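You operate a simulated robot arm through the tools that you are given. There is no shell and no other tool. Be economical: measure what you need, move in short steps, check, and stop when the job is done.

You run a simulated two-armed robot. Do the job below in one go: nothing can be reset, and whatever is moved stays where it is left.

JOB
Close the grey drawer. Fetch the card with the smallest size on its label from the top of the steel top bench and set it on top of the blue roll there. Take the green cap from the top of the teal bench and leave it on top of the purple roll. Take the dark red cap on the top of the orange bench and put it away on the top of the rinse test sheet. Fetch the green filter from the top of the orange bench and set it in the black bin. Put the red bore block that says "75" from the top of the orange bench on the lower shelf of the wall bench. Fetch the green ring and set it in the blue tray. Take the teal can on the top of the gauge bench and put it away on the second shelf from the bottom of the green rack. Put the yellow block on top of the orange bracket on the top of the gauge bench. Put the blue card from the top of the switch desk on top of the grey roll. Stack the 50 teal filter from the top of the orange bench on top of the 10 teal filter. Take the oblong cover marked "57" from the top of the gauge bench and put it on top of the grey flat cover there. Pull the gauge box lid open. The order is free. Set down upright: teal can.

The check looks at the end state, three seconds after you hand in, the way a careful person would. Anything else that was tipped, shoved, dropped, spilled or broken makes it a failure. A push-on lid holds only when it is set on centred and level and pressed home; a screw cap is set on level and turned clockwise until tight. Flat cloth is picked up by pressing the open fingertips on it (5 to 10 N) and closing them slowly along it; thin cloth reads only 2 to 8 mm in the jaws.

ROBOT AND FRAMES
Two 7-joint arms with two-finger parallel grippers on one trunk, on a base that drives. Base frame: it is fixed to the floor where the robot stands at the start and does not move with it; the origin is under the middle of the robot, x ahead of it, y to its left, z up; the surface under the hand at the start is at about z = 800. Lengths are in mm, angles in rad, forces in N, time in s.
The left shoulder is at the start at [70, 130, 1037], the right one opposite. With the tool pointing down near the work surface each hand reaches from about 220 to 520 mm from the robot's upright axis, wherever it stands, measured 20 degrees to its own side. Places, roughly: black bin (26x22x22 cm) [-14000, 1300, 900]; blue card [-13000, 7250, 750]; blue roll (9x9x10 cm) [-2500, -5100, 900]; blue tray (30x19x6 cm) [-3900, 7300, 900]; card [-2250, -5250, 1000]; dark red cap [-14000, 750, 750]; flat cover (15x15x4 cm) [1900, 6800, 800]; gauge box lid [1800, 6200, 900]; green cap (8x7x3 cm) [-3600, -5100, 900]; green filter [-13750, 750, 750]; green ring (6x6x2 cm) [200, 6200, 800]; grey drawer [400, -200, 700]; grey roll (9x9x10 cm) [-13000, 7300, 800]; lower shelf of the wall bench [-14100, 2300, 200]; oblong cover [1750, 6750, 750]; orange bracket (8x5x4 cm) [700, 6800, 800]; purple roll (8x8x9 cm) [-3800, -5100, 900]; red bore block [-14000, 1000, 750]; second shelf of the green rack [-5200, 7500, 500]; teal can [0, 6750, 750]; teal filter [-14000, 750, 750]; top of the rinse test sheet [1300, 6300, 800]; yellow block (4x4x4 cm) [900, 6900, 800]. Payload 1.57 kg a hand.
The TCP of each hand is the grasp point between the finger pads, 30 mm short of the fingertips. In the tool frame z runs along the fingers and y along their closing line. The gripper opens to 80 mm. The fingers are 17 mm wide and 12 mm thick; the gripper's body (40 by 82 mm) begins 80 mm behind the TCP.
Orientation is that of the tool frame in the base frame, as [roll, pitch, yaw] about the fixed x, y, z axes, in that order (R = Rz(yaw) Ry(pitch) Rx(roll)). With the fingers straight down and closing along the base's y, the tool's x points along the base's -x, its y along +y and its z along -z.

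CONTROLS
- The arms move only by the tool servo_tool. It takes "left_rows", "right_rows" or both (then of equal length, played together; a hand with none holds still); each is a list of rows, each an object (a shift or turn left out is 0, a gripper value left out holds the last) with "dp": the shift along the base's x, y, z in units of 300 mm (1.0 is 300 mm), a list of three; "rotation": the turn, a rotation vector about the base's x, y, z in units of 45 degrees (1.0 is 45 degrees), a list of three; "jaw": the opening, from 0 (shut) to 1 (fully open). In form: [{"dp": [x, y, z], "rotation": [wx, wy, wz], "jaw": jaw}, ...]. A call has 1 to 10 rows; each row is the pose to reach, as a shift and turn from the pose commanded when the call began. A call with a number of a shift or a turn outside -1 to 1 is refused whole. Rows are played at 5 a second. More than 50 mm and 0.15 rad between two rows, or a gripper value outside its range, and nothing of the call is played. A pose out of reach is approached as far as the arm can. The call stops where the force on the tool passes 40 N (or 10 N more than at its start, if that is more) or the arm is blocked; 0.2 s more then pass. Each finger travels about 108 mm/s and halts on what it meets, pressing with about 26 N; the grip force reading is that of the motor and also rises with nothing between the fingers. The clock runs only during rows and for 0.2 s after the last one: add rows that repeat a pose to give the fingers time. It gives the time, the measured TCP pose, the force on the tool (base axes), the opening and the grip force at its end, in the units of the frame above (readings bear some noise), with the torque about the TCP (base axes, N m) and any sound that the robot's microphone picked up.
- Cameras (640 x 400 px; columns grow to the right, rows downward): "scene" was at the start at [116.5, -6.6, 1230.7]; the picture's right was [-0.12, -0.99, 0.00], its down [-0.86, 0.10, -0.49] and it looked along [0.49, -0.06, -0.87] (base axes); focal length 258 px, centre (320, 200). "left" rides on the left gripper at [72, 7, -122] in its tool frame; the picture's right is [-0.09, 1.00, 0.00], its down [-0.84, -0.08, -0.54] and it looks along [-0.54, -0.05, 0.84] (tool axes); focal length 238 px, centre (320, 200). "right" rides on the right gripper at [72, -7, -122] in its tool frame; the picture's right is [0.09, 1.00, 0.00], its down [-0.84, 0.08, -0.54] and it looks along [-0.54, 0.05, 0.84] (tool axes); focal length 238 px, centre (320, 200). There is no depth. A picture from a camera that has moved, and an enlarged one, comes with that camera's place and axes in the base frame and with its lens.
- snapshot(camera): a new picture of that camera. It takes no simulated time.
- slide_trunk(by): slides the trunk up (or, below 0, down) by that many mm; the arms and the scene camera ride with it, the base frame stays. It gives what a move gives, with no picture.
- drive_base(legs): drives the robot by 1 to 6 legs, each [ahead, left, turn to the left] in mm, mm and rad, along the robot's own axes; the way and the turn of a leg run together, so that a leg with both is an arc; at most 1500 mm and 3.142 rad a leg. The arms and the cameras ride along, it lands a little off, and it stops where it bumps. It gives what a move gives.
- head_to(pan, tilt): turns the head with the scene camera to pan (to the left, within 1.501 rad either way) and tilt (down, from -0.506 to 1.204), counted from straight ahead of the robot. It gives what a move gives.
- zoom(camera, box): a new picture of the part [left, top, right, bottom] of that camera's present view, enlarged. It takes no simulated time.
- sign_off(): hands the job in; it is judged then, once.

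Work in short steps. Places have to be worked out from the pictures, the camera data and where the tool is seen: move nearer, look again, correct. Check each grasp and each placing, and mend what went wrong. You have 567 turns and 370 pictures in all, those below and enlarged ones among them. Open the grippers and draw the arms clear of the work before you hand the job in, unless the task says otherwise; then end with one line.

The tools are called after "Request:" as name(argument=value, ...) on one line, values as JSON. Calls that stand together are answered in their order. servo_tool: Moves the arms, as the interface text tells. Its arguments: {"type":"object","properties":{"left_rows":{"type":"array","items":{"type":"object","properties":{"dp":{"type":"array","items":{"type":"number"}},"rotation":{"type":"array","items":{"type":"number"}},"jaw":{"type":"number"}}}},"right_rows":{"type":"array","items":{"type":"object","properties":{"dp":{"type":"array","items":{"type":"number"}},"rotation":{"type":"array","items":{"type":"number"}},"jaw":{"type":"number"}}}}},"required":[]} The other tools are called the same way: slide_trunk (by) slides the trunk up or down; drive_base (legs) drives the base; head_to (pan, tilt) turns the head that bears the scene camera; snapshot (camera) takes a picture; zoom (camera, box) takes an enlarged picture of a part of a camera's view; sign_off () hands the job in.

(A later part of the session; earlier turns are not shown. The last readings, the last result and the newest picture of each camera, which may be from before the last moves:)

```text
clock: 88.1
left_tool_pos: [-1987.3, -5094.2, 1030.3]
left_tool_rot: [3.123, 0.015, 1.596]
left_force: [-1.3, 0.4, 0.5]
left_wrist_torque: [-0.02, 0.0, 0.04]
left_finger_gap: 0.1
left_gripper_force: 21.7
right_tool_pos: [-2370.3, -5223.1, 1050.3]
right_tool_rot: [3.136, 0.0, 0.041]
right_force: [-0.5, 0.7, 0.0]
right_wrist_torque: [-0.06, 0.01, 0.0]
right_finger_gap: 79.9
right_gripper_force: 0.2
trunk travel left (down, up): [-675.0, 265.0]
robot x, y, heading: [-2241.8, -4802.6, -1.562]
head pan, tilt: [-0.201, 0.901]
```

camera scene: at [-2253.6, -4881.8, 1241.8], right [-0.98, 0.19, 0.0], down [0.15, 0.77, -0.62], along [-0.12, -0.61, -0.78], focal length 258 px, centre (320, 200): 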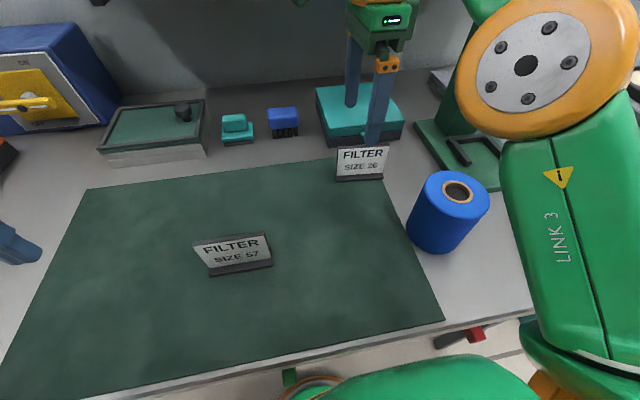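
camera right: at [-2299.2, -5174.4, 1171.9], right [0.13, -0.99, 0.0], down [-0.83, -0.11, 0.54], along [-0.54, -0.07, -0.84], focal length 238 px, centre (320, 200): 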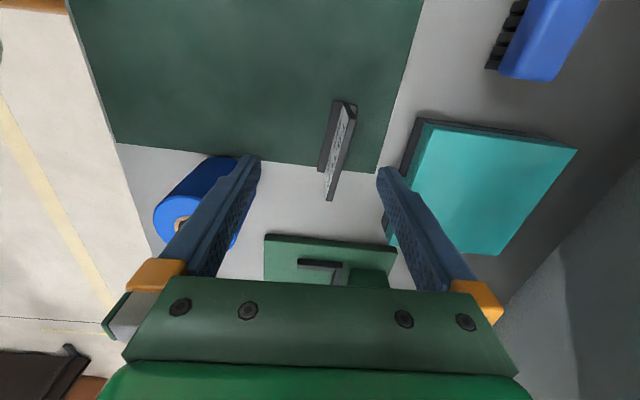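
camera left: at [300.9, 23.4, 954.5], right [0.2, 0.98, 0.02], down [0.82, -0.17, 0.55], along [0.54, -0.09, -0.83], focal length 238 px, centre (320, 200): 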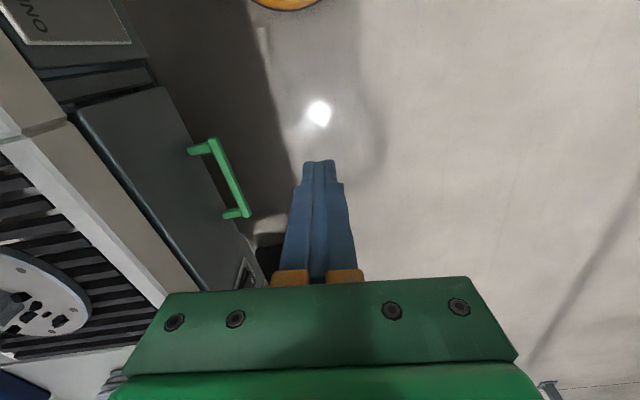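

Request:
servo_tool(right_rows=[{"dp": [-0.05, 0.025, -0.05], "rotation": [0, 0, -0.07]}, {"dp": [-0.093, 0.05, -0.1], "rotation": [0, 0, -0.13]}, {"dp": [-0.093, 0.05, -0.1], "rotation": [0, 0, -0.13]}])

Request:
snapshot(camera="right")

```text
clock: 88.9
left_tool_pos: [-1985.4, -5098.5, 1027.4]
left_tool_rot: [3.121, 0.011, 1.596]
left_force: [0.5, 0.0, -0.1]
left_wrist_torque: [0.0, -0.02, -0.01]
left_finger_gap: 0.2
left_gripper_force: 21.6
right_tool_pos: [-2397.9, -5212.7, 1018.7]
right_tool_rot: [3.141, 0.001, -0.061]
right_force: [0.5, 0.6, 0.0]
right_wrist_torque: [0.0, 0.0, 0.03]
right_finger_gap: 80.0
right_gripper_force: 0.1
trunk travel left (down, up): [-675.0, 265.0]
robot x, y, heading: [-2242.1, -4803.2, -1.559]
head pan, tilt: [-0.201, 0.901]
```

```text
337 pictures are left
camera right: at [-2326.2, -5210.7, 1142.4], right [0.03, -1.0, 0.0], down [-0.84, -0.02, 0.54], along [-0.54, -0.02, -0.84], focal length 238 px, centre (320, 200)
```

right: 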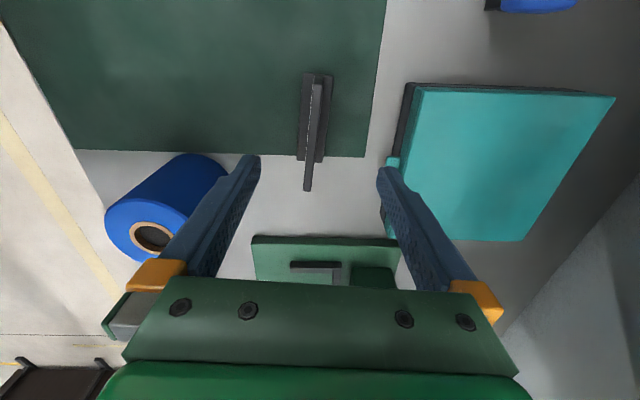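

Centred well. Narrow the jaws, descend to z≈938 and close on the plate.

Request:
servo_tool(right_rows=[{"dp": [0, 0.017, 0], "jaw": 0.55}, {"dp": [0, 0.017, -0.12], "jaw": 0.55}, {"dp": [0, 0.017, -0.27], "jaw": 0.55}, {"dp": [0, 0.017, -0.27], "jaw": 0}, {"dp": [0, 0.017, -0.27], "jaw": 0}, {"dp": [0, 0.017, -0.27], "jaw": 0}])

Request:
snapshot(camera="right")

```text
clock: 90.3
left_tool_pos: [-1986.7, -5097.6, 1028.4]
left_tool_rot: [3.125, 0.011, 1.596]
left_force: [0.3, 0.6, 0.6]
left_wrist_torque: [-0.03, 0.0, -0.02]
left_finger_gap: 0.0
left_gripper_force: 21.4
right_tool_pos: [-2399.8, -5205.7, 938.2]
right_tool_rot: [3.14, 0.001, -0.061]
right_force: [0.1, 0.1, 1.2]
right_wrist_torque: [0.03, 0.0, -0.02]
right_finger_gap: 7.0
right_gripper_force: 26.4
trunk travel left (down, up): [-675.0, 265.0]
robot x, y, heading: [-2242.6, -4799.4, -1.56]
head pan, tilt: [-0.201, 0.901]
```

```text
336 pictures are left
camera right: at [-2327.3, -5204.3, 1061.8], right [0.03, -1.0, 0.0], down [-0.84, -0.02, 0.54], along [-0.54, -0.02, -0.84], focal length 238 px, centre (320, 200)
```

right: 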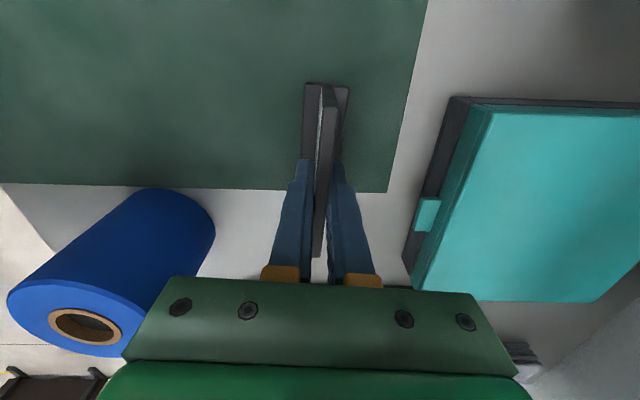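

Gripped (7 mm). Lift 150 mm and carry over the roll, axis ≈ [-2474, -5067], top z≈980.

Request:
servo_tool(right_rows=[{"dp": [0, 0, 0.15]}, {"dp": [0, 0, 0.3]}, {"dp": [0, 0, 0.45]}, {"dp": [0, 0.0, 0.5]}, {"dp": [-0.05, 0.13, 0.5]}, {"dp": [-0.11, 0.26, 0.5]}, {"dp": [-0.18, 0.38, 0.5]}, {"dp": [-0.267, 0.457, 0.5]}, {"dp": [-0.267, 0.457, 0.5]}])

Request:
snapshot(camera="scene")

Request:
snapshot(camera="right")

```text
clock: 92.3
left_tool_pos: [-1985.9, -5097.4, 1026.9]
left_tool_rot: [3.123, 0.009, 1.594]
left_force: [0.5, -0.7, -1.3]
left_wrist_torque: [0.03, 0.02, -0.02]
left_finger_gap: 0.1
left_gripper_force: 21.8
right_tool_pos: [-2477.7, -5072.6, 1088.0]
right_tool_rot: [-3.142, 0.001, -0.061]
right_force: [0.1, -0.5, -0.8]
right_wrist_torque: [0.02, 0.03, 0.01]
right_finger_gap: 7.1
right_gripper_force: 25.9
right hand out of reach, approached as far as the arm can: row 4
trunk travel left (down, up): [-675.0, 265.0]
robot x, y, heading: [-2244.7, -4801.9, -1.561]
head pan, tilt: [-0.201, 0.901]
```

```text
335 pictures are left
camera scene: at [-2253.6, -4926.1, 1241.8], right [-0.98, 0.19, 0.0], down [0.15, 0.77, -0.62], along [-0.12, -0.61, -0.78], focal length 258 px, centre (320, 200)
```

scene: 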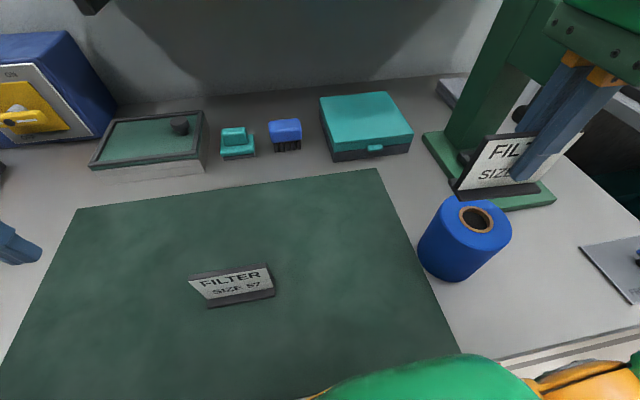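

```text
334 pictures are left
camera right: at [-2405.8, -5069.5, 1209.9], right [0.03, -1.0, 0.0], down [-0.84, -0.03, 0.54], along [-0.54, -0.02, -0.84], focal length 238 px, centre (320, 200)
```

right: 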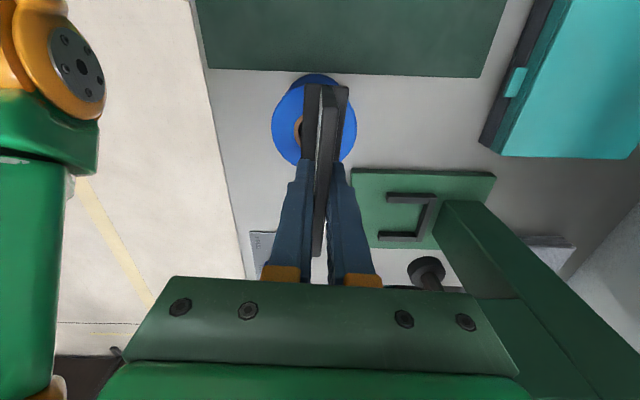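

Nearly centred; shift +7 mm in y and lower 45 mm.

Request:
servo_tool(right_rows=[{"dp": [0.003, 0.023, 0]}, {"dp": [0.003, 0.023, -0.08]}, {"dp": [0.003, 0.023, -0.14]}])

Request:
snapshot(camera="scene")

Request:
snapshot(camera="right")

```text
clock: 93.1
left_tool_pos: [-1987.8, -5098.6, 1028.7]
left_tool_rot: [3.122, 0.011, 1.595]
left_force: [-0.2, 0.3, 0.7]
left_wrist_torque: [-0.02, 0.03, -0.02]
left_finger_gap: 0.2
left_gripper_force: 21.0
right_tool_pos: [-2479.6, -5063.0, 1046.3]
right_tool_rot: [3.141, 0.0, -0.064]
right_force: [-0.2, 0.0, 0.4]
right_wrist_torque: [-0.03, 0.0, 0.04]
right_finger_gap: 7.2
right_gripper_force: 25.2
right hand out of reach, approached as far as the arm can: row 1
trunk travel left (down, up): [-675.0, 265.0]
robot x, y, heading: [-2244.4, -4802.5, -1.56]
head pan, tilt: [-0.201, 0.901]
```

```text
333 pictures are left
camera scene: at [-2254.6, -4925.7, 1241.9], right [-0.98, 0.19, 0.0], down [0.15, 0.77, -0.62], along [-0.12, -0.61, -0.78], focal length 258 px, centre (320, 200)
```

scene: 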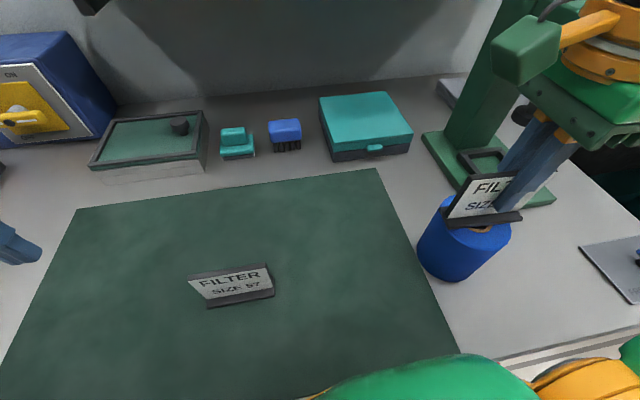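

```text
332 pictures are left
camera right: at [-2407.4, -5061.1, 1169.2], right [0.03, -1.0, 0.0], down [-0.84, -0.03, 0.54], along [-0.54, -0.02, -0.84], focal length 238 px, centre (320, 200)
```

right: 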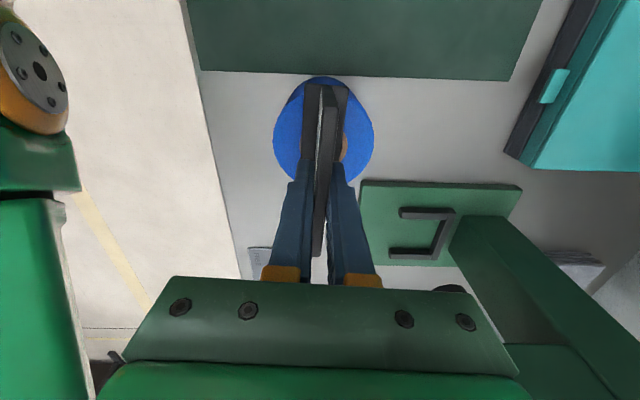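

Request:
servo_tool(right_rows=[{"dp": [0.01, 0, -0.02]}, {"dp": [0.01, 0, -0.035]}, {"dp": [0.01, 0, -0.045]}, {"dp": [0.01, 0, -0.045]}])

Request:
zoom(camera="scene", box=[400, 150, 560, 290])

```text
clock: 94.1
left_tool_pos: [-1987.2, -5095.8, 1028.4]
left_tool_rot: [3.123, 0.013, 1.594]
left_force: [-0.5, 0.1, -0.3]
left_wrist_torque: [-0.01, -0.01, -0.03]
left_finger_gap: 0.0
left_gripper_force: 21.3
right_tool_pos: [-2475.0, -5062.5, 1034.7]
right_tool_rot: [3.139, 0.001, -0.061]
right_force: [-3.4, -4.8, 23.5]
right_wrist_torque: [-0.12, 0.03, 0.01]
right_finger_gap: 7.5
right_gripper_force: 26.0
trunk travel left (down, up): [-675.0, 265.0]
robot x, y, heading: [-2240.7, -4803.4, -1.56]
head pan, tilt: [-0.201, 0.901]
```

```text
2.86 times, centred on (480, 220) of scene
camera zoom: at [-2253.6, -4924.4, 1242.3], right [-0.98, 0.19, 0.0], down [0.15, 0.77, -0.62], along [-0.12, -0.61, -0.78], focal length 738 px, centre (-137, 143)
```

zoom: 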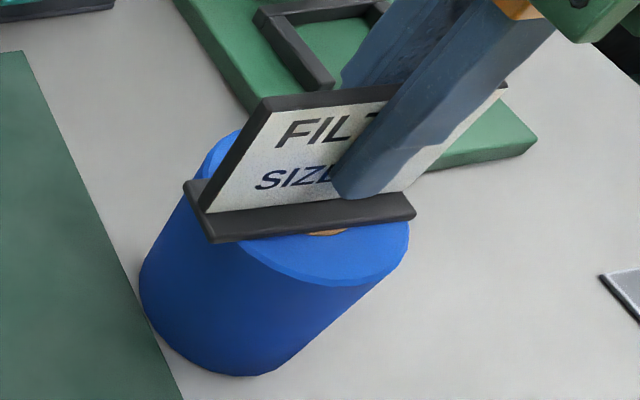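

The foot is seated on the roll around its centre. Ease up, open, and withdraw upward.

Request:
servo_tool(right_rows=[{"dp": [0, 0, 0.008]}, {"dp": [0, 0, 0.008], "jaw": 0.4}, {"dp": [0, 0, 0.008], "jaw": 0.6}, {"dp": [0, 0, 0.1], "jaw": 0.6}, {"dp": [0, 0, 0.25], "jaw": 0.6}])

Request:
snapshot(camera="right")

Request:
snapshot(camera="scene")

```text
clock: 95.3
left_tool_pos: [-1985.0, -5096.9, 1028.5]
left_tool_rot: [3.123, 0.012, 1.595]
left_force: [0.0, 0.2, -0.5]
left_wrist_torque: [-0.02, 0.03, 0.02]
left_finger_gap: 0.0
left_gripper_force: 20.8
right_tool_pos: [-2465.1, -5073.2, 1097.1]
right_tool_rot: [3.14, 0.001, -0.061]
right_force: [-0.1, -0.8, 0.5]
right_wrist_torque: [0.0, 0.05, -0.01]
right_finger_gap: 47.8
right_gripper_force: 0.1
right hand out of reach, approached as far as the arm can: row 5
trunk travel left (down, up): [-675.0, 265.0]
robot x, y, heading: [-2241.4, -4801.3, -1.565]
head pan, tilt: [-0.201, 0.901]
```

```text
330 pictures are left
camera right: at [-2393.6, -5070.8, 1220.9], right [0.03, -1.0, 0.0], down [-0.84, -0.02, 0.54], along [-0.54, -0.02, -0.84], focal length 238 px, centre (320, 200)
```

right: 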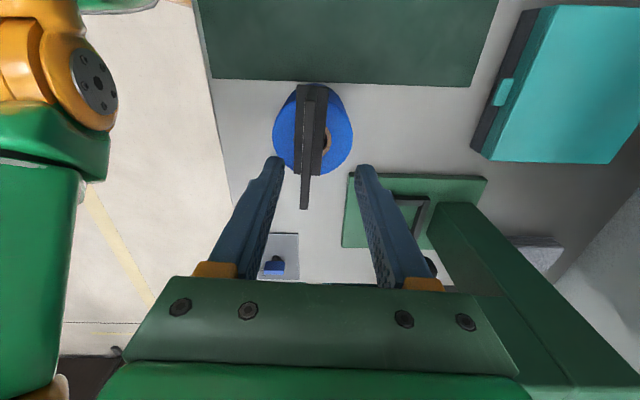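

```text
329 pictures are left
camera scene: at [-2252.1, -4925.0, 1241.9], right [-0.98, 0.19, 0.0], down [0.15, 0.77, -0.62], along [-0.12, -0.61, -0.78], focal length 258 px, centre (320, 200)
```

scene: 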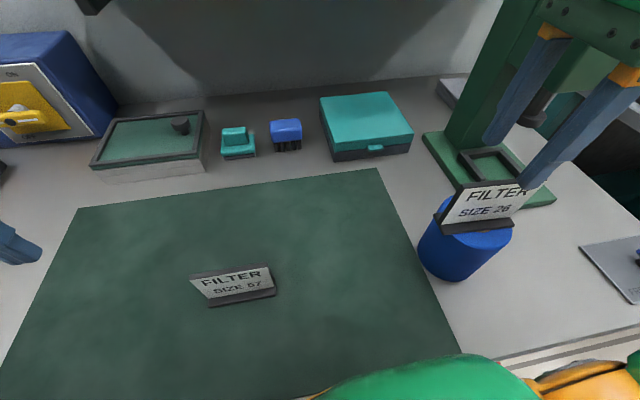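

Card 26 stands on the blue roll. Raise the trunk, back off, and move over to the teal bench.

Request:
slide_trunk(by=80)

Request:
drive_base(legs=[[-450, 0, 0], [0, -1420, 0]])

Request:
head_to(pan=0, tilt=0.6)

Request:
snapshot(camera="scene")

```text
clock: 96.5
left_tool_pos: [-1985.4, -5097.2, 1106.8]
left_tool_rot: [3.124, 0.014, 1.595]
left_force: [-0.2, -0.2, -0.2]
left_wrist_torque: [0.0, 0.0, 0.01]
left_finger_gap: 0.0
left_gripper_force: 21.5
right_tool_pos: [-2466.8, -5073.1, 1177.9]
right_tool_rot: [3.139, -0.001, -0.061]
right_force: [-0.6, 0.0, 0.3]
right_wrist_torque: [-0.01, 0.02, -0.02]
right_finger_gap: 47.8
right_gripper_force: 0.1
trunk travel left (down, up): [-755.0, 185.0]
robot x, y, heading: [-2238.1, -4800.3, -1.565]
head pan, tilt: [-0.201, 0.901]
```

```text
clock: 105.9
left_tool_pos: [-3414.9, -4666.6, 1107.0]
left_tool_rot: [3.122, 0.011, 1.605]
left_force: [0.8, 0.4, 0.9]
left_wrist_torque: [0.0, 0.01, 0.03]
left_finger_gap: 0.0
left_gripper_force: 21.6
right_tool_pos: [-3895.7, -4646.2, 1176.4]
right_tool_rot: [3.14, 0.001, -0.052]
right_force: [0.9, -0.1, 1.0]
right_wrist_torque: [0.02, -0.01, -0.02]
right_finger_gap: 47.7
right_gripper_force: 0.1
trunk travel left (down, up): [-755.0, 185.0]
robot x, y, heading: [-3670.7, -4373.0, -1.554]
head pan, tilt: [-0.201, 0.901]
```

```text
clock: 106.7
left_tool_pos: [-3414.4, -4666.2, 1108.5]
left_tool_rot: [3.122, 0.013, 1.605]
left_force: [0.5, 0.0, -0.1]
left_wrist_torque: [0.0, -0.02, 0.03]
left_finger_gap: 0.0
left_gripper_force: 21.7
right_tool_pos: [-3894.5, -4645.0, 1177.7]
right_tool_rot: [3.14, -0.001, -0.052]
right_force: [-0.1, 0.0, -0.3]
right_wrist_torque: [0.02, 0.01, 0.0]
right_finger_gap: 48.1
right_gripper_force: 0.1
trunk travel left (down, up): [-755.0, 185.0]
robot x, y, heading: [-3672.7, -4373.4, -1.555]
head pan, tilt: [0.0, 0.6]
```

```text
328 pictures are left
camera scene: at [-3668.5, -4509.9, 1346.6], right [-1.0, -0.02, 0.0], down [-0.01, 0.57, -0.82], along [0.02, -0.82, -0.57], focal length 258 px, centre (320, 200)
```

scene: 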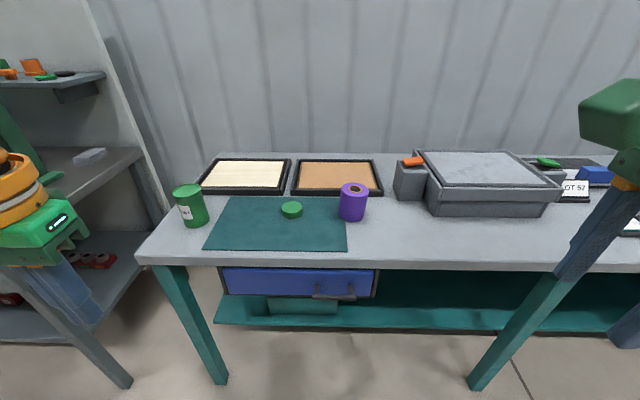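

Request:
zoom(camera="scene", box=[240, 160, 400, 250])

```text
4.00 times, centred on (320, 205) of scene
camera zoom: at [-3668.5, -4509.9, 1346.6], right [-1.0, -0.02, 0.0], down [-0.01, 0.57, -0.82], along [0.02, -0.82, -0.57], focal length 1033 px, centre (320, 180)
```

zoom: 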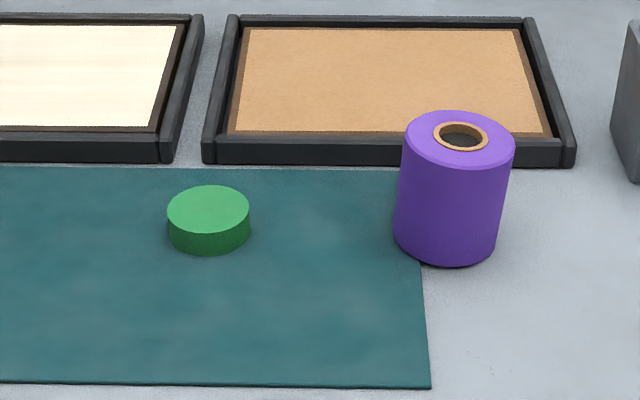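

Cap (disc ~60 mm) near [-3573, -5105], purple roll near [-3750, -5113], bench ~879. Drive in for the right hand.

Request:
drive_base(legs=[[0, 140, -0.015], [300, 0, 0], [75, 0, 0]])

Request:
head_to(pan=-0.3, tilt=0.95)

Request:
snapshot(camera="scene")

Request:
snapshot(camera="right")

```text
clock: 110.3
left_tool_pos: [-3277.3, -5035.3, 1108.7]
left_tool_rot: [3.121, 0.018, 1.591]
left_force: [-0.2, 0.5, -0.1]
left_wrist_torque: [0.0, 0.0, -0.03]
left_finger_gap: 0.0
left_gripper_force: 21.3
right_tool_pos: [-3757.1, -5008.8, 1177.9]
right_tool_rot: [3.135, -0.001, -0.066]
right_force: [-1.0, 0.6, -0.8]
right_wrist_torque: [-0.02, 0.0, 0.03]
right_finger_gap: 47.9
right_gripper_force: 0.0
trunk travel left (down, up): [-755.0, 185.0]
robot x, y, heading: [-3529.1, -4746.0, -1.562]
head pan, tilt: [0.0, 0.6]
```

```text
clock: 111.1
left_tool_pos: [-3277.3, -5042.1, 1106.8]
left_tool_rot: [3.122, 0.01, 1.59]
left_force: [0.6, -0.9, -0.1]
left_wrist_torque: [0.01, -0.02, -0.04]
left_finger_gap: 0.0
left_gripper_force: 21.1
right_tool_pos: [-3756.7, -5014.9, 1175.9]
right_tool_rot: [3.141, 0.0, -0.066]
right_force: [0.5, -0.1, 0.0]
right_wrist_torque: [-0.01, 0.02, -0.02]
right_finger_gap: 48.1
right_gripper_force: 0.0
trunk travel left (down, up): [-755.0, 185.0]
robot x, y, heading: [-3528.4, -4740.2, -1.569]
head pan, tilt: [-0.3, 0.949]
```

```text
326 pictures are left
camera scene: at [-3549.9, -4863.6, 1318.2], right [-0.96, 0.29, 0.0], down [0.24, 0.78, -0.58], along [-0.17, -0.56, -0.81], focal length 258 px, centre (320, 200)
```

scene: 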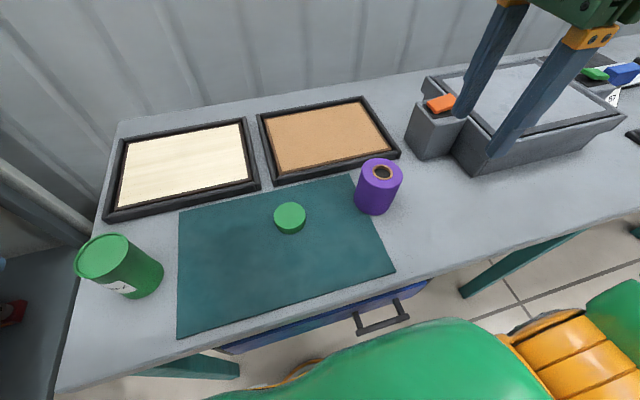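

```text
325 pictures are left
camera right: at [-3685.7, -5013.1, 1300.1], right [0.03, -1.0, 0.0], down [-0.84, -0.02, 0.54], along [-0.54, -0.01, -0.84], focal length 238 px, centre (320, 200)
```

right: 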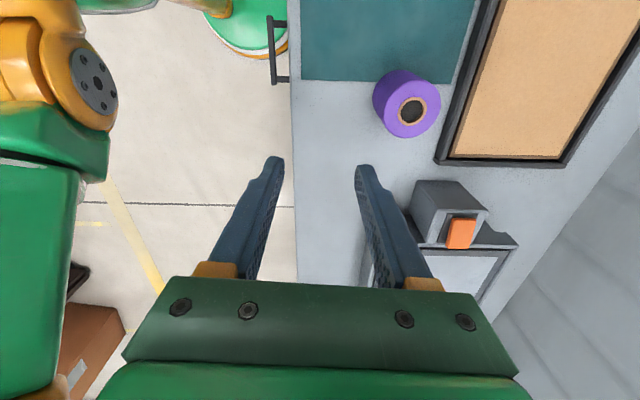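

Move the right hand above the cap with jaws open and look from close.

Request:
servo_tool(right_rows=[{"dp": [0.13, -0.07, 0], "jaw": 1}, {"dp": [0.26, -0.14, 0]}, {"dp": [0.39, -0.21, -0.03]}, {"dp": [0.5, -0.28, -0.1]}, {"dp": [0.612, -0.35, -0.17]}, {"dp": [0.612, -0.367, -0.3]}, {"dp": [0.612, -0.367, -0.43]}])

Request:
snapshot(camera="right")

Request:
snapshot(camera="scene")

```text
clock: 112.7
left_tool_pos: [-3278.2, -5040.6, 1108.6]
left_tool_rot: [3.119, 0.01, 1.59]
left_force: [-0.8, -0.3, 0.2]
left_wrist_torque: [0.02, -0.03, 0.01]
left_finger_gap: 0.1
left_gripper_force: 21.7
right_tool_pos: [-3573.2, -5124.2, 1046.9]
right_tool_rot: [3.141, -0.002, -0.066]
right_force: [0.5, -0.2, 0.6]
right_wrist_torque: [0.0, -0.01, 0.0]
right_finger_gap: 80.0
right_gripper_force: 0.0
trunk travel left (down, up): [-755.0, 185.0]
robot x, y, heading: [-3526.3, -4743.5, -1.566]
head pan, tilt: [-0.3, 0.949]
```

```text
324 pictures are left
camera right: at [-3502.0, -5122.9, 1170.6], right [0.03, -1.0, 0.0], down [-0.84, -0.02, 0.54], along [-0.54, -0.01, -0.84], focal length 238 px, centre (320, 200)
```

right: 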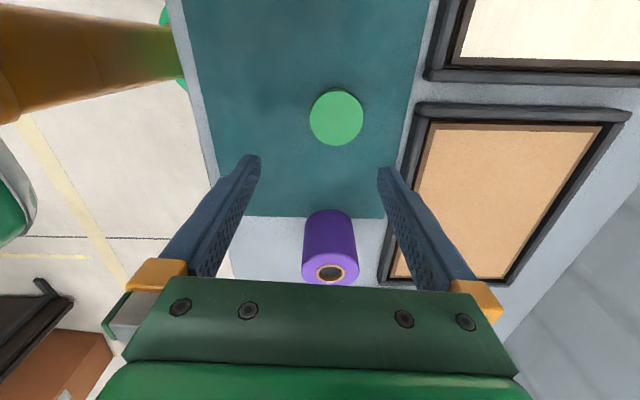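

```text
323 pictures are left
camera scene: at [-3551.0, -4863.2, 1318.2], right [-0.96, 0.29, 0.0], down [0.24, 0.78, -0.58], along [-0.17, -0.56, -0.81], focal length 258 px, centre (320, 200)
```

scene: 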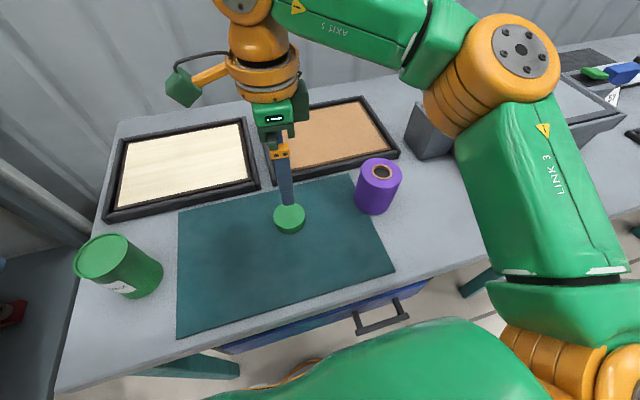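

Cap centre ≈ [-3566, -5141]. Shift and descend to z≈913, then close.

Request:
servo_tool(right_rows=[{"dp": [0.025, -0.057, -0.1]}, {"dp": [0.025, -0.057, -0.25]}, {"dp": [0.025, -0.057, -0.36]}])

Request:
snapshot(camera="right")

```text
clock: 113.5
left_tool_pos: [-3277.6, -5040.9, 1108.8]
left_tool_rot: [3.123, 0.011, 1.591]
left_force: [-1.1, -1.8, 0.2]
left_wrist_torque: [-0.01, 0.01, -0.02]
left_finger_gap: 0.2
left_gripper_force: 20.9
right_tool_pos: [-3564.4, -5142.2, 940.1]
right_tool_rot: [3.139, 0.0, -0.066]
right_force: [-0.7, 0.6, -0.6]
right_wrist_torque: [-0.01, 0.03, -0.01]
right_finger_gap: 80.1
right_gripper_force: 0.1
trunk travel left (down, up): [-755.0, 185.0]
robot x, y, heading: [-3530.5, -4746.4, -1.571]
head pan, tilt: [-0.3, 0.949]
```

```text
322 pictures are left
camera right: at [-3493.7, -5138.9, 1062.7], right [0.03, -1.0, 0.0], down [-0.84, -0.02, 0.54], along [-0.54, -0.02, -0.84], focal length 238 px, centre (320, 200)
```

right: 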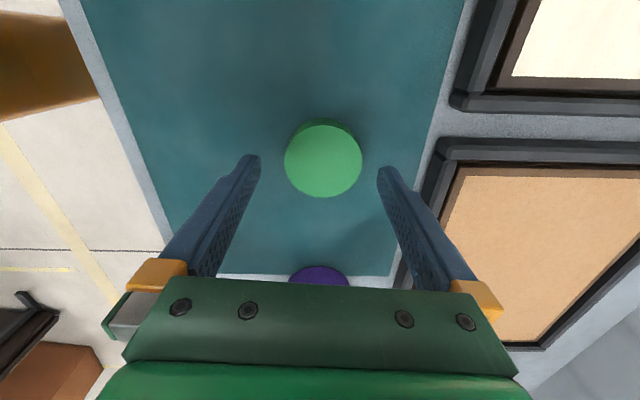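

Request:
servo_tool(right_rows=[{"dp": [-0.01, -0.007, -0.05]}, {"dp": [-0.01, -0.007, -0.093]}, {"dp": [-0.01, -0.007, -0.093], "jaw": 0.5}, {"dp": [-0.01, -0.007, -0.093], "jaw": 0.5}, {"dp": [-0.01, -0.007, -0.093], "jaw": 0.5}])

Request:
snapshot(camera="right")

```text
clock: 114.7
left_tool_pos: [-3275.7, -5041.1, 1108.9]
left_tool_rot: [3.122, 0.013, 1.59]
left_force: [-0.1, 0.1, -0.5]
left_wrist_torque: [-0.01, -0.02, 0.01]
left_finger_gap: 0.1
left_gripper_force: 21.6
right_tool_pos: [-3568.5, -5142.5, 912.6]
right_tool_rot: [3.139, -0.001, -0.067]
right_force: [0.2, -2.2, 2.8]
right_wrist_torque: [-0.16, 0.01, 0.07]
right_finger_gap: 62.8
right_gripper_force: 26.5
trunk travel left (down, up): [-755.0, 185.0]
robot x, y, heading: [-3528.3, -4744.9, -1.562]
head pan, tilt: [-0.3, 0.949]
```

```text
321 pictures are left
camera right: at [-3497.7, -5141.2, 1035.4], right [0.03, -1.0, 0.0], down [-0.84, -0.02, 0.54], along [-0.54, -0.02, -0.84], focal length 238 px, centre (320, 200)
```

right: 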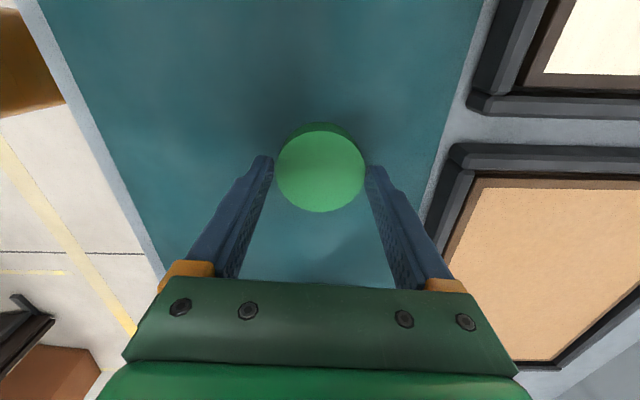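

Gripped at 63 mm. Lift and carry over the purple roll.

Request:
servo_tool(right_rows=[{"dp": [0, 0, 0.15]}, {"dp": [0, 0, 0.3]}, {"dp": [0, 0, 0.45]}, {"dp": [-0.13, 0, 0.48]}, {"dp": [-0.28, 0, 0.48]}, {"dp": [-0.43, 0, 0.48]}, {"dp": [-0.583, 0.013, 0.48]}, {"dp": [-0.583, 0.013, 0.48]}])

Request:
snapshot(camera="right")

Request:
snapshot(camera="scene")

```text
clock: 116.5
left_tool_pos: [-3277.3, -5040.6, 1107.0]
left_tool_rot: [3.12, 0.012, 1.589]
left_force: [0.8, 0.4, -0.5]
left_wrist_torque: [0.02, 0.03, 0.02]
left_finger_gap: 0.0
left_gripper_force: 21.3
right_tool_pos: [-3743.2, -5138.6, 1054.5]
right_tool_rot: [3.141, 0.0, -0.067]
right_force: [0.8, -0.9, 0.0]
right_wrist_torque: [-0.01, 0.05, -0.03]
right_finger_gap: 39.9
right_gripper_force: 0.1
trunk travel left (down, up): [-755.0, 185.0]
robot x, y, heading: [-3528.4, -4742.0, -1.559]
head pan, tilt: [-0.3, 0.949]
```

```text
320 pictures are left
camera right: at [-3672.1, -5137.6, 1178.4], right [0.03, -1.0, 0.0], down [-0.84, -0.02, 0.54], along [-0.54, -0.02, -0.84], focal length 238 px, centre (320, 200)
```

right: 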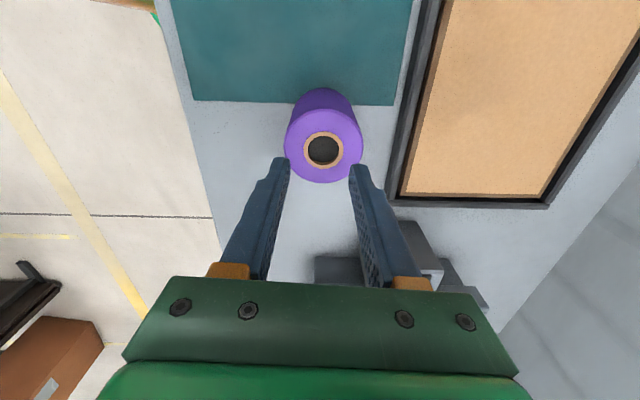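

```text
319 pictures are left
camera scene: at [-3549.4, -4862.6, 1318.3], right [-0.96, 0.29, 0.0], down [0.24, 0.78, -0.58], along [-0.17, -0.56, -0.81], focal length 258 px, centre (320, 200)
```

scene: 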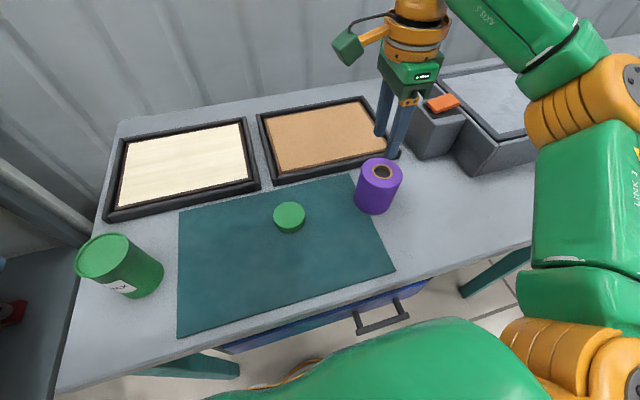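

The cap slipped out — the fingertips held only its top edge (bench is nearer z 860). It stayed in place. Return and grip lower.

Request:
servo_tool(right_rows=[{"dp": [0.15, 0, 0], "jaw": 1}, {"dp": [0.3, 0, 0]}, {"dp": [0.45, -0.01, 0]}, {"dp": [0.583, -0.013, 0]}, {"dp": [0.583, -0.013, -0.15]}, {"dp": [0.583, -0.013, -0.3]}, {"dp": [0.583, -0.013, -0.38]}])

Request:
snapshot(camera="right")

```text
clock: 118.1
left_tool_pos: [-3276.8, -5039.9, 1108.6]
left_tool_rot: [3.122, 0.01, 1.59]
left_force: [-0.6, -0.5, 0.2]
left_wrist_torque: [0.01, -0.01, 0.03]
left_finger_gap: 0.0
left_gripper_force: 21.8
right_tool_pos: [-3569.2, -5142.1, 940.1]
right_tool_rot: [3.14, 0.001, -0.067]
right_force: [0.2, -0.4, -0.4]
right_wrist_torque: [0.0, 0.03, -0.01]
right_finger_gap: 80.0
right_gripper_force: 0.0
trunk travel left (down, up): [-755.0, 185.0]
robot x, y, heading: [-3526.9, -4745.6, -1.567]
head pan, tilt: [-0.3, 0.949]
```

```text
318 pictures are left
camera right: at [-3497.0, -5140.9, 1064.7], right [0.03, -1.0, 0.0], down [-0.84, -0.02, 0.54], along [-0.54, -0.01, -0.84], focal length 238 px, centre (320, 200)
```

right: 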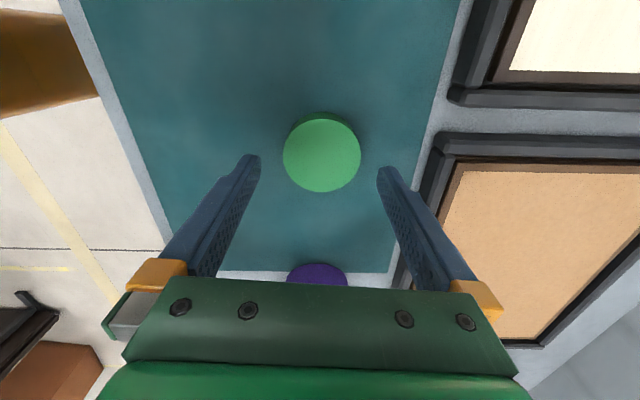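

Request:
servo_tool(right_rows=[{"dp": [0, 0, -0.08]}, {"dp": [0, 0, -0.13]}, {"dp": [0, 0, -0.15]}, {"dp": [0, 0, -0.15], "jaw": 0.5}, {"dp": [0, 0, -0.15], "jaw": 0.5}, {"dp": [0, 0, -0.15], "jaw": 0.5}, {"dp": [0, 0, -0.05]}, {"dp": [0, 0, 0.1]}])

Request:
snapshot(camera="right")

```text
clock: 119.9
left_tool_pos: [-3276.7, -5040.0, 1106.5]
left_tool_rot: [3.122, 0.014, 1.59]
left_force: [1.0, 0.0, 0.1]
left_wrist_torque: [0.01, 0.01, -0.03]
left_finger_gap: 0.0
left_gripper_force: 21.5
right_tool_pos: [-3569.1, -5142.1, 973.3]
right_tool_rot: [3.141, 0.002, -0.067]
right_force: [0.3, 1.1, 0.8]
right_wrist_torque: [0.0, 0.02, -0.02]
right_finger_gap: 60.8
right_gripper_force: 26.2
trunk travel left (down, up): [-755.0, 185.0]
robot x, y, heading: [-3531.4, -4741.7, -1.564]
head pan, tilt: [-0.3, 0.949]
```

```text
317 pictures are left
camera right: at [-3498.0, -5140.7, 1096.5], right [0.03, -1.0, 0.0], down [-0.84, -0.02, 0.54], along [-0.54, -0.02, -0.84], focal length 238 px, centre (320, 200)
```

right: 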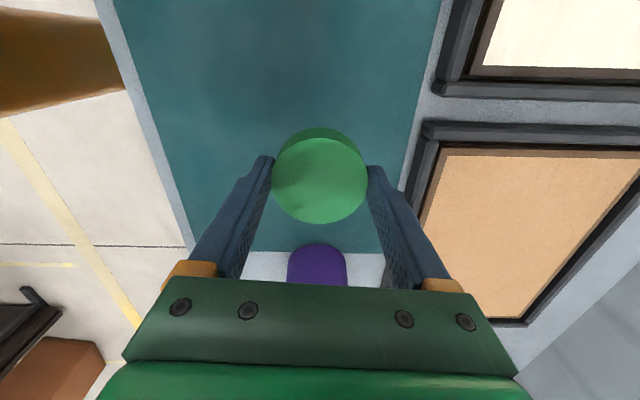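

Held now. Carry to the roll at ≈[-3760, -5144].

Request:
servo_tool(right_rows=[{"dp": [0, 0, 0.1]}, {"dp": [0, 0, 0.2]}, {"dp": [-0.15, 0, 0.2]}, {"dp": [-0.3, 0, 0.2]}, {"dp": [-0.45, 0, 0.2]}, {"dp": [-0.6, -0.005, 0.2]}, {"dp": [-0.637, -0.007, 0.2]}, {"dp": [-0.637, -0.007, 0.2]}])

Request:
snapshot(camera="right")

Request:
snapshot(camera="scene")

```text
clock: 121.7
left_tool_pos: [-3276.5, -5041.3, 1109.1]
left_tool_rot: [3.123, 0.012, 1.59]
left_force: [0.2, -0.5, -0.5]
left_wrist_torque: [-0.01, 0.01, -0.02]
left_finger_gap: 0.0
left_gripper_force: 21.6
right_tool_pos: [-3760.1, -5145.6, 1033.6]
right_tool_rot: [3.14, -0.001, -0.067]
right_force: [-0.1, 0.1, -0.5]
right_wrist_torque: [0.01, 0.0, -0.01]
right_finger_gap: 60.6
right_gripper_force: 26.2
trunk travel left (down, up): [-755.0, 185.0]
robot x, y, heading: [-3531.6, -4742.1, -1.562]
head pan, tilt: [-0.3, 0.949]
```

```text
316 pictures are left
camera right: at [-3688.1, -5143.5, 1156.1], right [0.03, -1.0, 0.0], down [-0.84, -0.02, 0.54], along [-0.54, -0.02, -0.84], focal length 238 px, centre (320, 200)
```

right: 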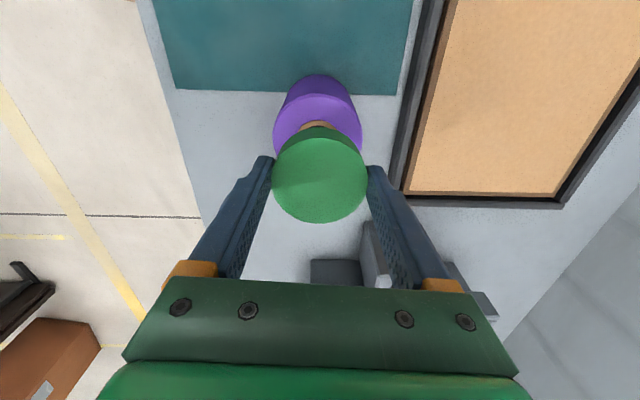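

```text
315 pictures are left
camera scene: at [-3549.4, -4862.5, 1318.3], right [-0.96, 0.29, 0.0], down [0.24, 0.78, -0.58], along [-0.17, -0.56, -0.81], focal length 258 px, centre (320, 200)
```

scene: 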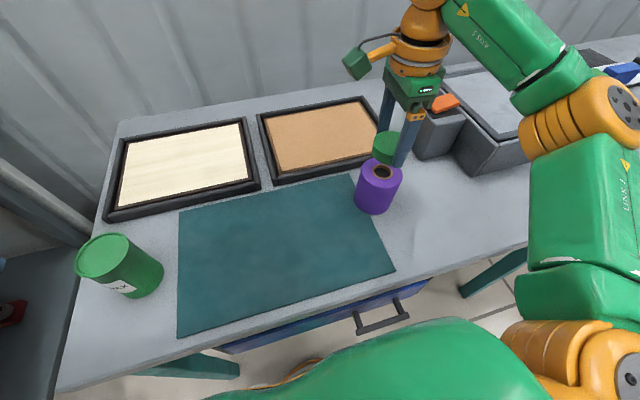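

Aligned. Lower onto the roll gently.

Request:
servo_tool(right_rows=[{"dp": [0, 0, -0.08]}, {"dp": [0, 0, -0.13]}, {"dp": [0, 0, -0.145]}, {"dp": [0, 0, -0.155]}, {"dp": [0, 0, -0.155]}])

Request:
zoom(camera="scene", box=[320, 110, 460, 230])

```text
clock: 122.9
left_tool_pos: [-3276.1, -5039.1, 1107.3]
left_tool_rot: [3.124, 0.01, 1.59]
left_force: [-0.2, 0.0, -0.3]
left_wrist_torque: [-0.01, 0.02, -0.04]
left_finger_gap: 0.2
left_gripper_force: 20.9
right_tool_pos: [-3759.2, -5143.3, 986.8]
right_tool_rot: [3.137, 0.0, -0.066]
right_force: [0.4, -3.8, 13.8]
right_wrist_torque: [-0.17, -0.48, -0.14]
right_finger_gap: 60.4
right_gripper_force: 25.7
trunk travel left (down, up): [-755.0, 185.0]
robot x, y, heading: [-3530.9, -4743.9, -1.561]
head pan, tilt: [-0.3, 0.949]
```

```text
3.33 times, centred on (390, 170) of scene
camera zoom: at [-3548.2, -4861.1, 1318.7], right [-0.96, 0.29, 0.0], down [0.24, 0.78, -0.58], along [-0.17, -0.56, -0.81], focal length 861 px, centre (87, 300)
```

zoom: 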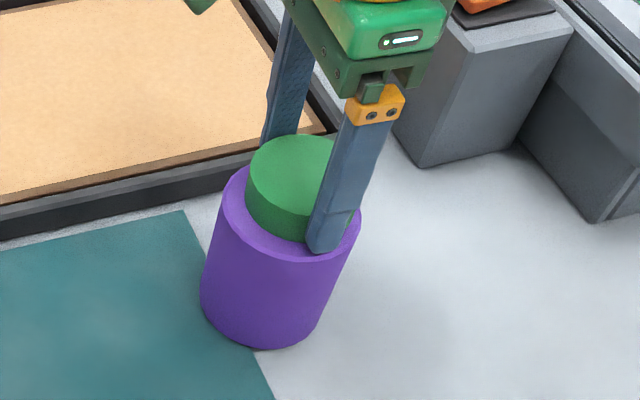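

Seated on the roll. Open and rise.

Request:
servo_tool(right_rows=[{"dp": [0, 0, 0.005]}, {"dp": [0, 0, 0.005], "jaw": 0.9}, {"dp": [0, 0, 0.005], "jaw": 1}, {"dp": [0, 0, 0.1], "jaw": 1}, {"dp": [0, 0, 0.25], "jaw": 1}, {"dp": [0, 0, 0.4], "jaw": 1}])

Request:
zoom(camera="scene", box=[320, 110, 460, 230])

```text
clock: 124.3
left_tool_pos: [-3275.5, -5039.6, 1108.6]
left_tool_rot: [3.123, 0.013, 1.59]
left_force: [-0.2, -0.4, -0.1]
left_wrist_torque: [0.01, 0.01, -0.02]
left_finger_gap: 0.0
left_gripper_force: 21.6
right_tool_pos: [-3759.0, -5143.5, 1106.7]
right_tool_rot: [3.137, 0.003, -0.067]
right_force: [0.0, 0.1, 0.3]
right_wrist_torque: [-0.03, 0.03, 0.01]
right_finger_gap: 79.8
right_gripper_force: 0.0
trunk travel left (down, up): [-755.0, 185.0]
robot x, y, heading: [-3532.4, -4738.9, -1.567]
head pan, tilt: [-0.3, 0.949]
```

```text
3.33 times, centred on (390, 170) of scene
camera zoom: at [-3548.6, -4861.3, 1318.4], right [-0.96, 0.29, 0.0], down [0.24, 0.78, -0.58], along [-0.17, -0.56, -0.81], focal length 861 px, centre (87, 300)
```

zoom: 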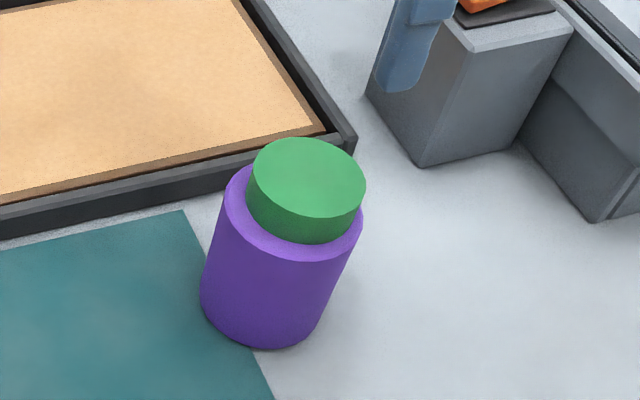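

Cap on the purple roll. Back off, turn to -x, and survey the way to the orange bench.

Request:
drive_base(legs=[[-600, 0, 0], [0, 0, -1.57]])

Request:
head_to(pan=-0.2, tilt=0.15)

Request:
snapshot(camera="scene")

```text
clock: 131.6
left_tool_pos: [-3830.2, -4395.2, 1107.8]
left_tool_rot: [3.121, 0.015, 0.01]
left_force: [0.5, 0.5, 0.1]
left_wrist_torque: [-0.02, -0.01, 0.01]
left_finger_gap: 0.0
left_gripper_force: 21.2
right_tool_pos: [-3930.4, -3911.2, 1106.5]
right_tool_rot: [3.14, 0.0, -1.646]
right_force: [-0.5, -0.4, 0.0]
right_wrist_torque: [-0.03, -0.02, 0.01]
right_finger_gap: 80.1
right_gripper_force: 0.0
trunk travel left (down, up): [-755.0, 185.0]
robot x, y, heading: [-3529.0, -4144.4, 3.133]
head pan, tilt: [-0.3, 0.949]
```

```text
clock: 132.7
left_tool_pos: [-3830.3, -4394.1, 1107.9]
left_tool_rot: [3.124, 0.012, 0.01]
left_force: [0.1, -0.7, 0.0]
left_wrist_torque: [-0.02, 0.0, 0.01]
left_finger_gap: 0.0
left_gripper_force: 21.4
right_tool_pos: [-3930.4, -3911.2, 1105.1]
right_tool_rot: [3.139, 0.0, -1.644]
right_force: [0.3, 0.8, 0.7]
right_wrist_torque: [-0.02, -0.01, -0.01]
right_finger_gap: 80.1
right_gripper_force: 0.0
trunk travel left (down, up): [-755.0, 185.0]
robot x, y, heading: [-3526.9, -4143.5, 3.136]
head pan, tilt: [-0.201, 0.15]
```

```text
312 pictures are left
camera scene: at [-3671.8, -4124.8, 1388.1], right [0.2, 0.98, 0.0], down [0.15, -0.03, -0.99], along [-0.97, 0.2, -0.15], focal length 258 px, centre (320, 200)
```

scene: 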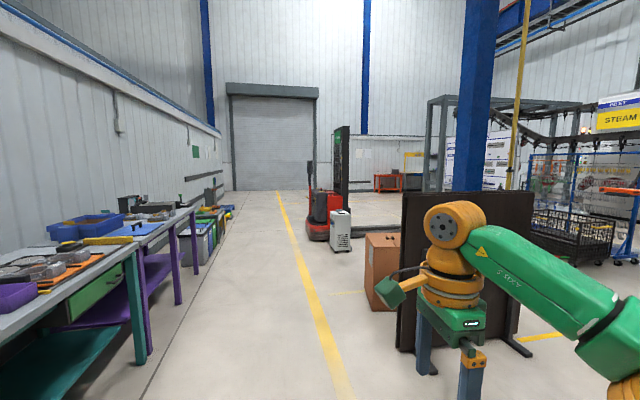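

The aisle along y≈-4140 is clear; the orange bench appears far ahead right. Drive along -x.

Request:
drive_base(legs=[[1500, 0, 0], [1500, 0, 0], [1500, 0, 0], [1500, 0, 0]])

Request:
head_to(pan=-0.6, tilt=0.2)

Request:
snapshot(camera="scene")

```text
clock: 161.2
left_tool_pos: [-9821.7, -4304.3, 1108.5]
left_tool_rot: [3.124, 0.012, -0.013]
left_force: [0.0, -0.3, 0.2]
left_wrist_torque: [0.0, 0.04, -0.01]
left_finger_gap: 0.0
left_gripper_force: 21.2
right_tool_pos: [-9912.4, -3818.4, 1105.2]
right_tool_rot: [3.14, 0.001, -1.668]
right_force: [-0.2, 0.8, 0.2]
right_wrist_torque: [-0.01, 0.03, 0.02]
right_finger_gap: 79.9
right_gripper_force: 0.1
trunk travel left (down, up): [-755.0, 185.0]
robot x, y, heading: [-9519.5, -4061.8, 3.116]
head pan, tilt: [-0.201, 0.15]
```

```text
clock: 162.0
left_tool_pos: [-9822.6, -4305.8, 1108.6]
left_tool_rot: [3.123, 0.013, -0.011]
left_force: [0.0, 0.2, -0.3]
left_wrist_torque: [0.02, 0.02, -0.01]
left_finger_gap: 0.0
left_gripper_force: 21.2
right_tool_pos: [-9913.0, -3819.5, 1105.6]
right_tool_rot: [3.139, 0.0, -1.669]
right_force: [0.1, 1.2, -0.4]
right_wrist_torque: [0.0, -0.01, 0.04]
right_finger_gap: 80.0
right_gripper_force: 0.1
trunk travel left (down, up): [-755.0, 185.0]
robot x, y, heading: [-9519.7, -4059.0, 3.113]
head pan, tilt: [-0.6, 0.201]
```

```text
311 pictures are left
camera scene: at [-9643.8, -4004.6, 1383.5], right [0.59, 0.81, 0.0], down [0.16, -0.12, -0.98], along [-0.79, 0.57, -0.2], focal length 258 px, centre (320, 200)
```

scene: 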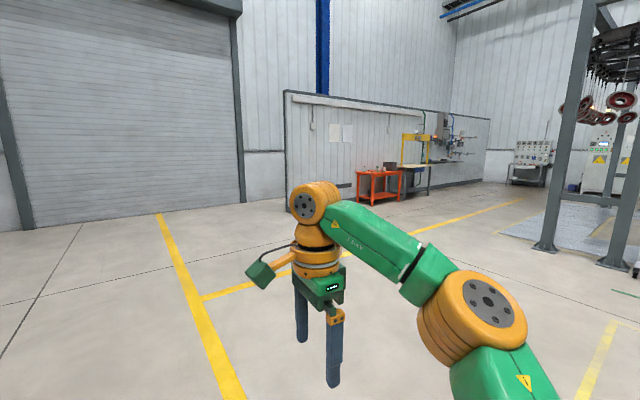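

Orange bench at about [-14000, 900], floor is open. Drive diagonally to [-13000, 800] and face -x.

Request:
drive_base(legs=[[0, 0, -0.921], [1500, 0, 0], [1500, 0, 0], [1500, 0, 0], [1400, 0, 0], [0, 0, 0.945]])

Request:
head_to(pan=0, tilt=0.45)

Request:
snapshot(camera="scene")

```text
clock: 194.8
left_tool_pos: [-13321.0, 408.3, 1108.1]
left_tool_rot: [3.122, 0.013, 0.027]
left_force: [-0.2, 0.0, -0.3]
left_wrist_torque: [0.01, -0.02, -0.02]
left_finger_gap: 0.0
left_gripper_force: 21.1
right_tool_pos: [-13428.5, 889.6, 1104.5]
right_tool_rot: [3.14, 0.0, -1.629]
right_force: [1.3, 0.4, 0.3]
right_wrist_torque: [0.01, 0.01, 0.01]
right_finger_gap: 79.8
right_gripper_force: 0.1
trunk travel left (down, up): [-755.0, 185.0]
robot x, y, heading: [-13024.0, 663.1, -3.126]
head pan, tilt: [-0.6, 0.201]
```

```text
clock: 195.8
left_tool_pos: [-13320.1, 407.3, 1107.8]
left_tool_rot: [3.122, 0.013, 0.028]
left_force: [-0.5, 0.3, 1.1]
left_wrist_torque: [0.0, 0.02, 0.0]
left_finger_gap: 0.0
left_gripper_force: 21.6
right_tool_pos: [-13428.7, 889.7, 1105.8]
right_tool_rot: [3.139, 0.0, -1.627]
right_force: [0.9, 0.1, 0.9]
right_wrist_torque: [-0.02, -0.02, -0.01]
right_finger_gap: 79.8
right_gripper_force: 0.2
trunk travel left (down, up): [-755.0, 185.0]
robot x, y, heading: [-13025.6, 663.7, -3.126]
head pan, tilt: [0.0, 0.45]
```

```text
310 pictures are left
camera scene: at [-13167.0, 661.8, 1360.3], right [-0.01, 1.0, 0.0], down [0.43, 0.01, -0.9], along [-0.9, -0.01, -0.43], focal length 258 px, centre (320, 200)
```

scene: 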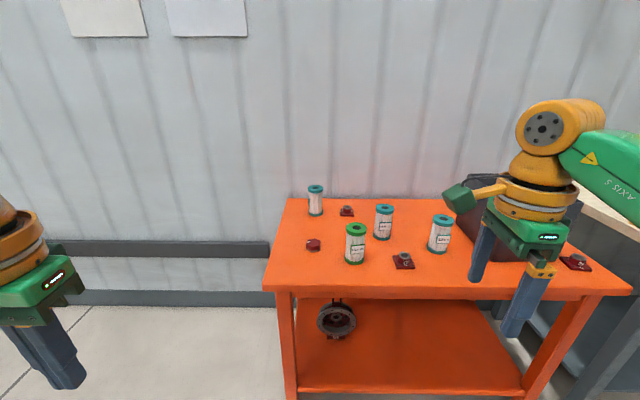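

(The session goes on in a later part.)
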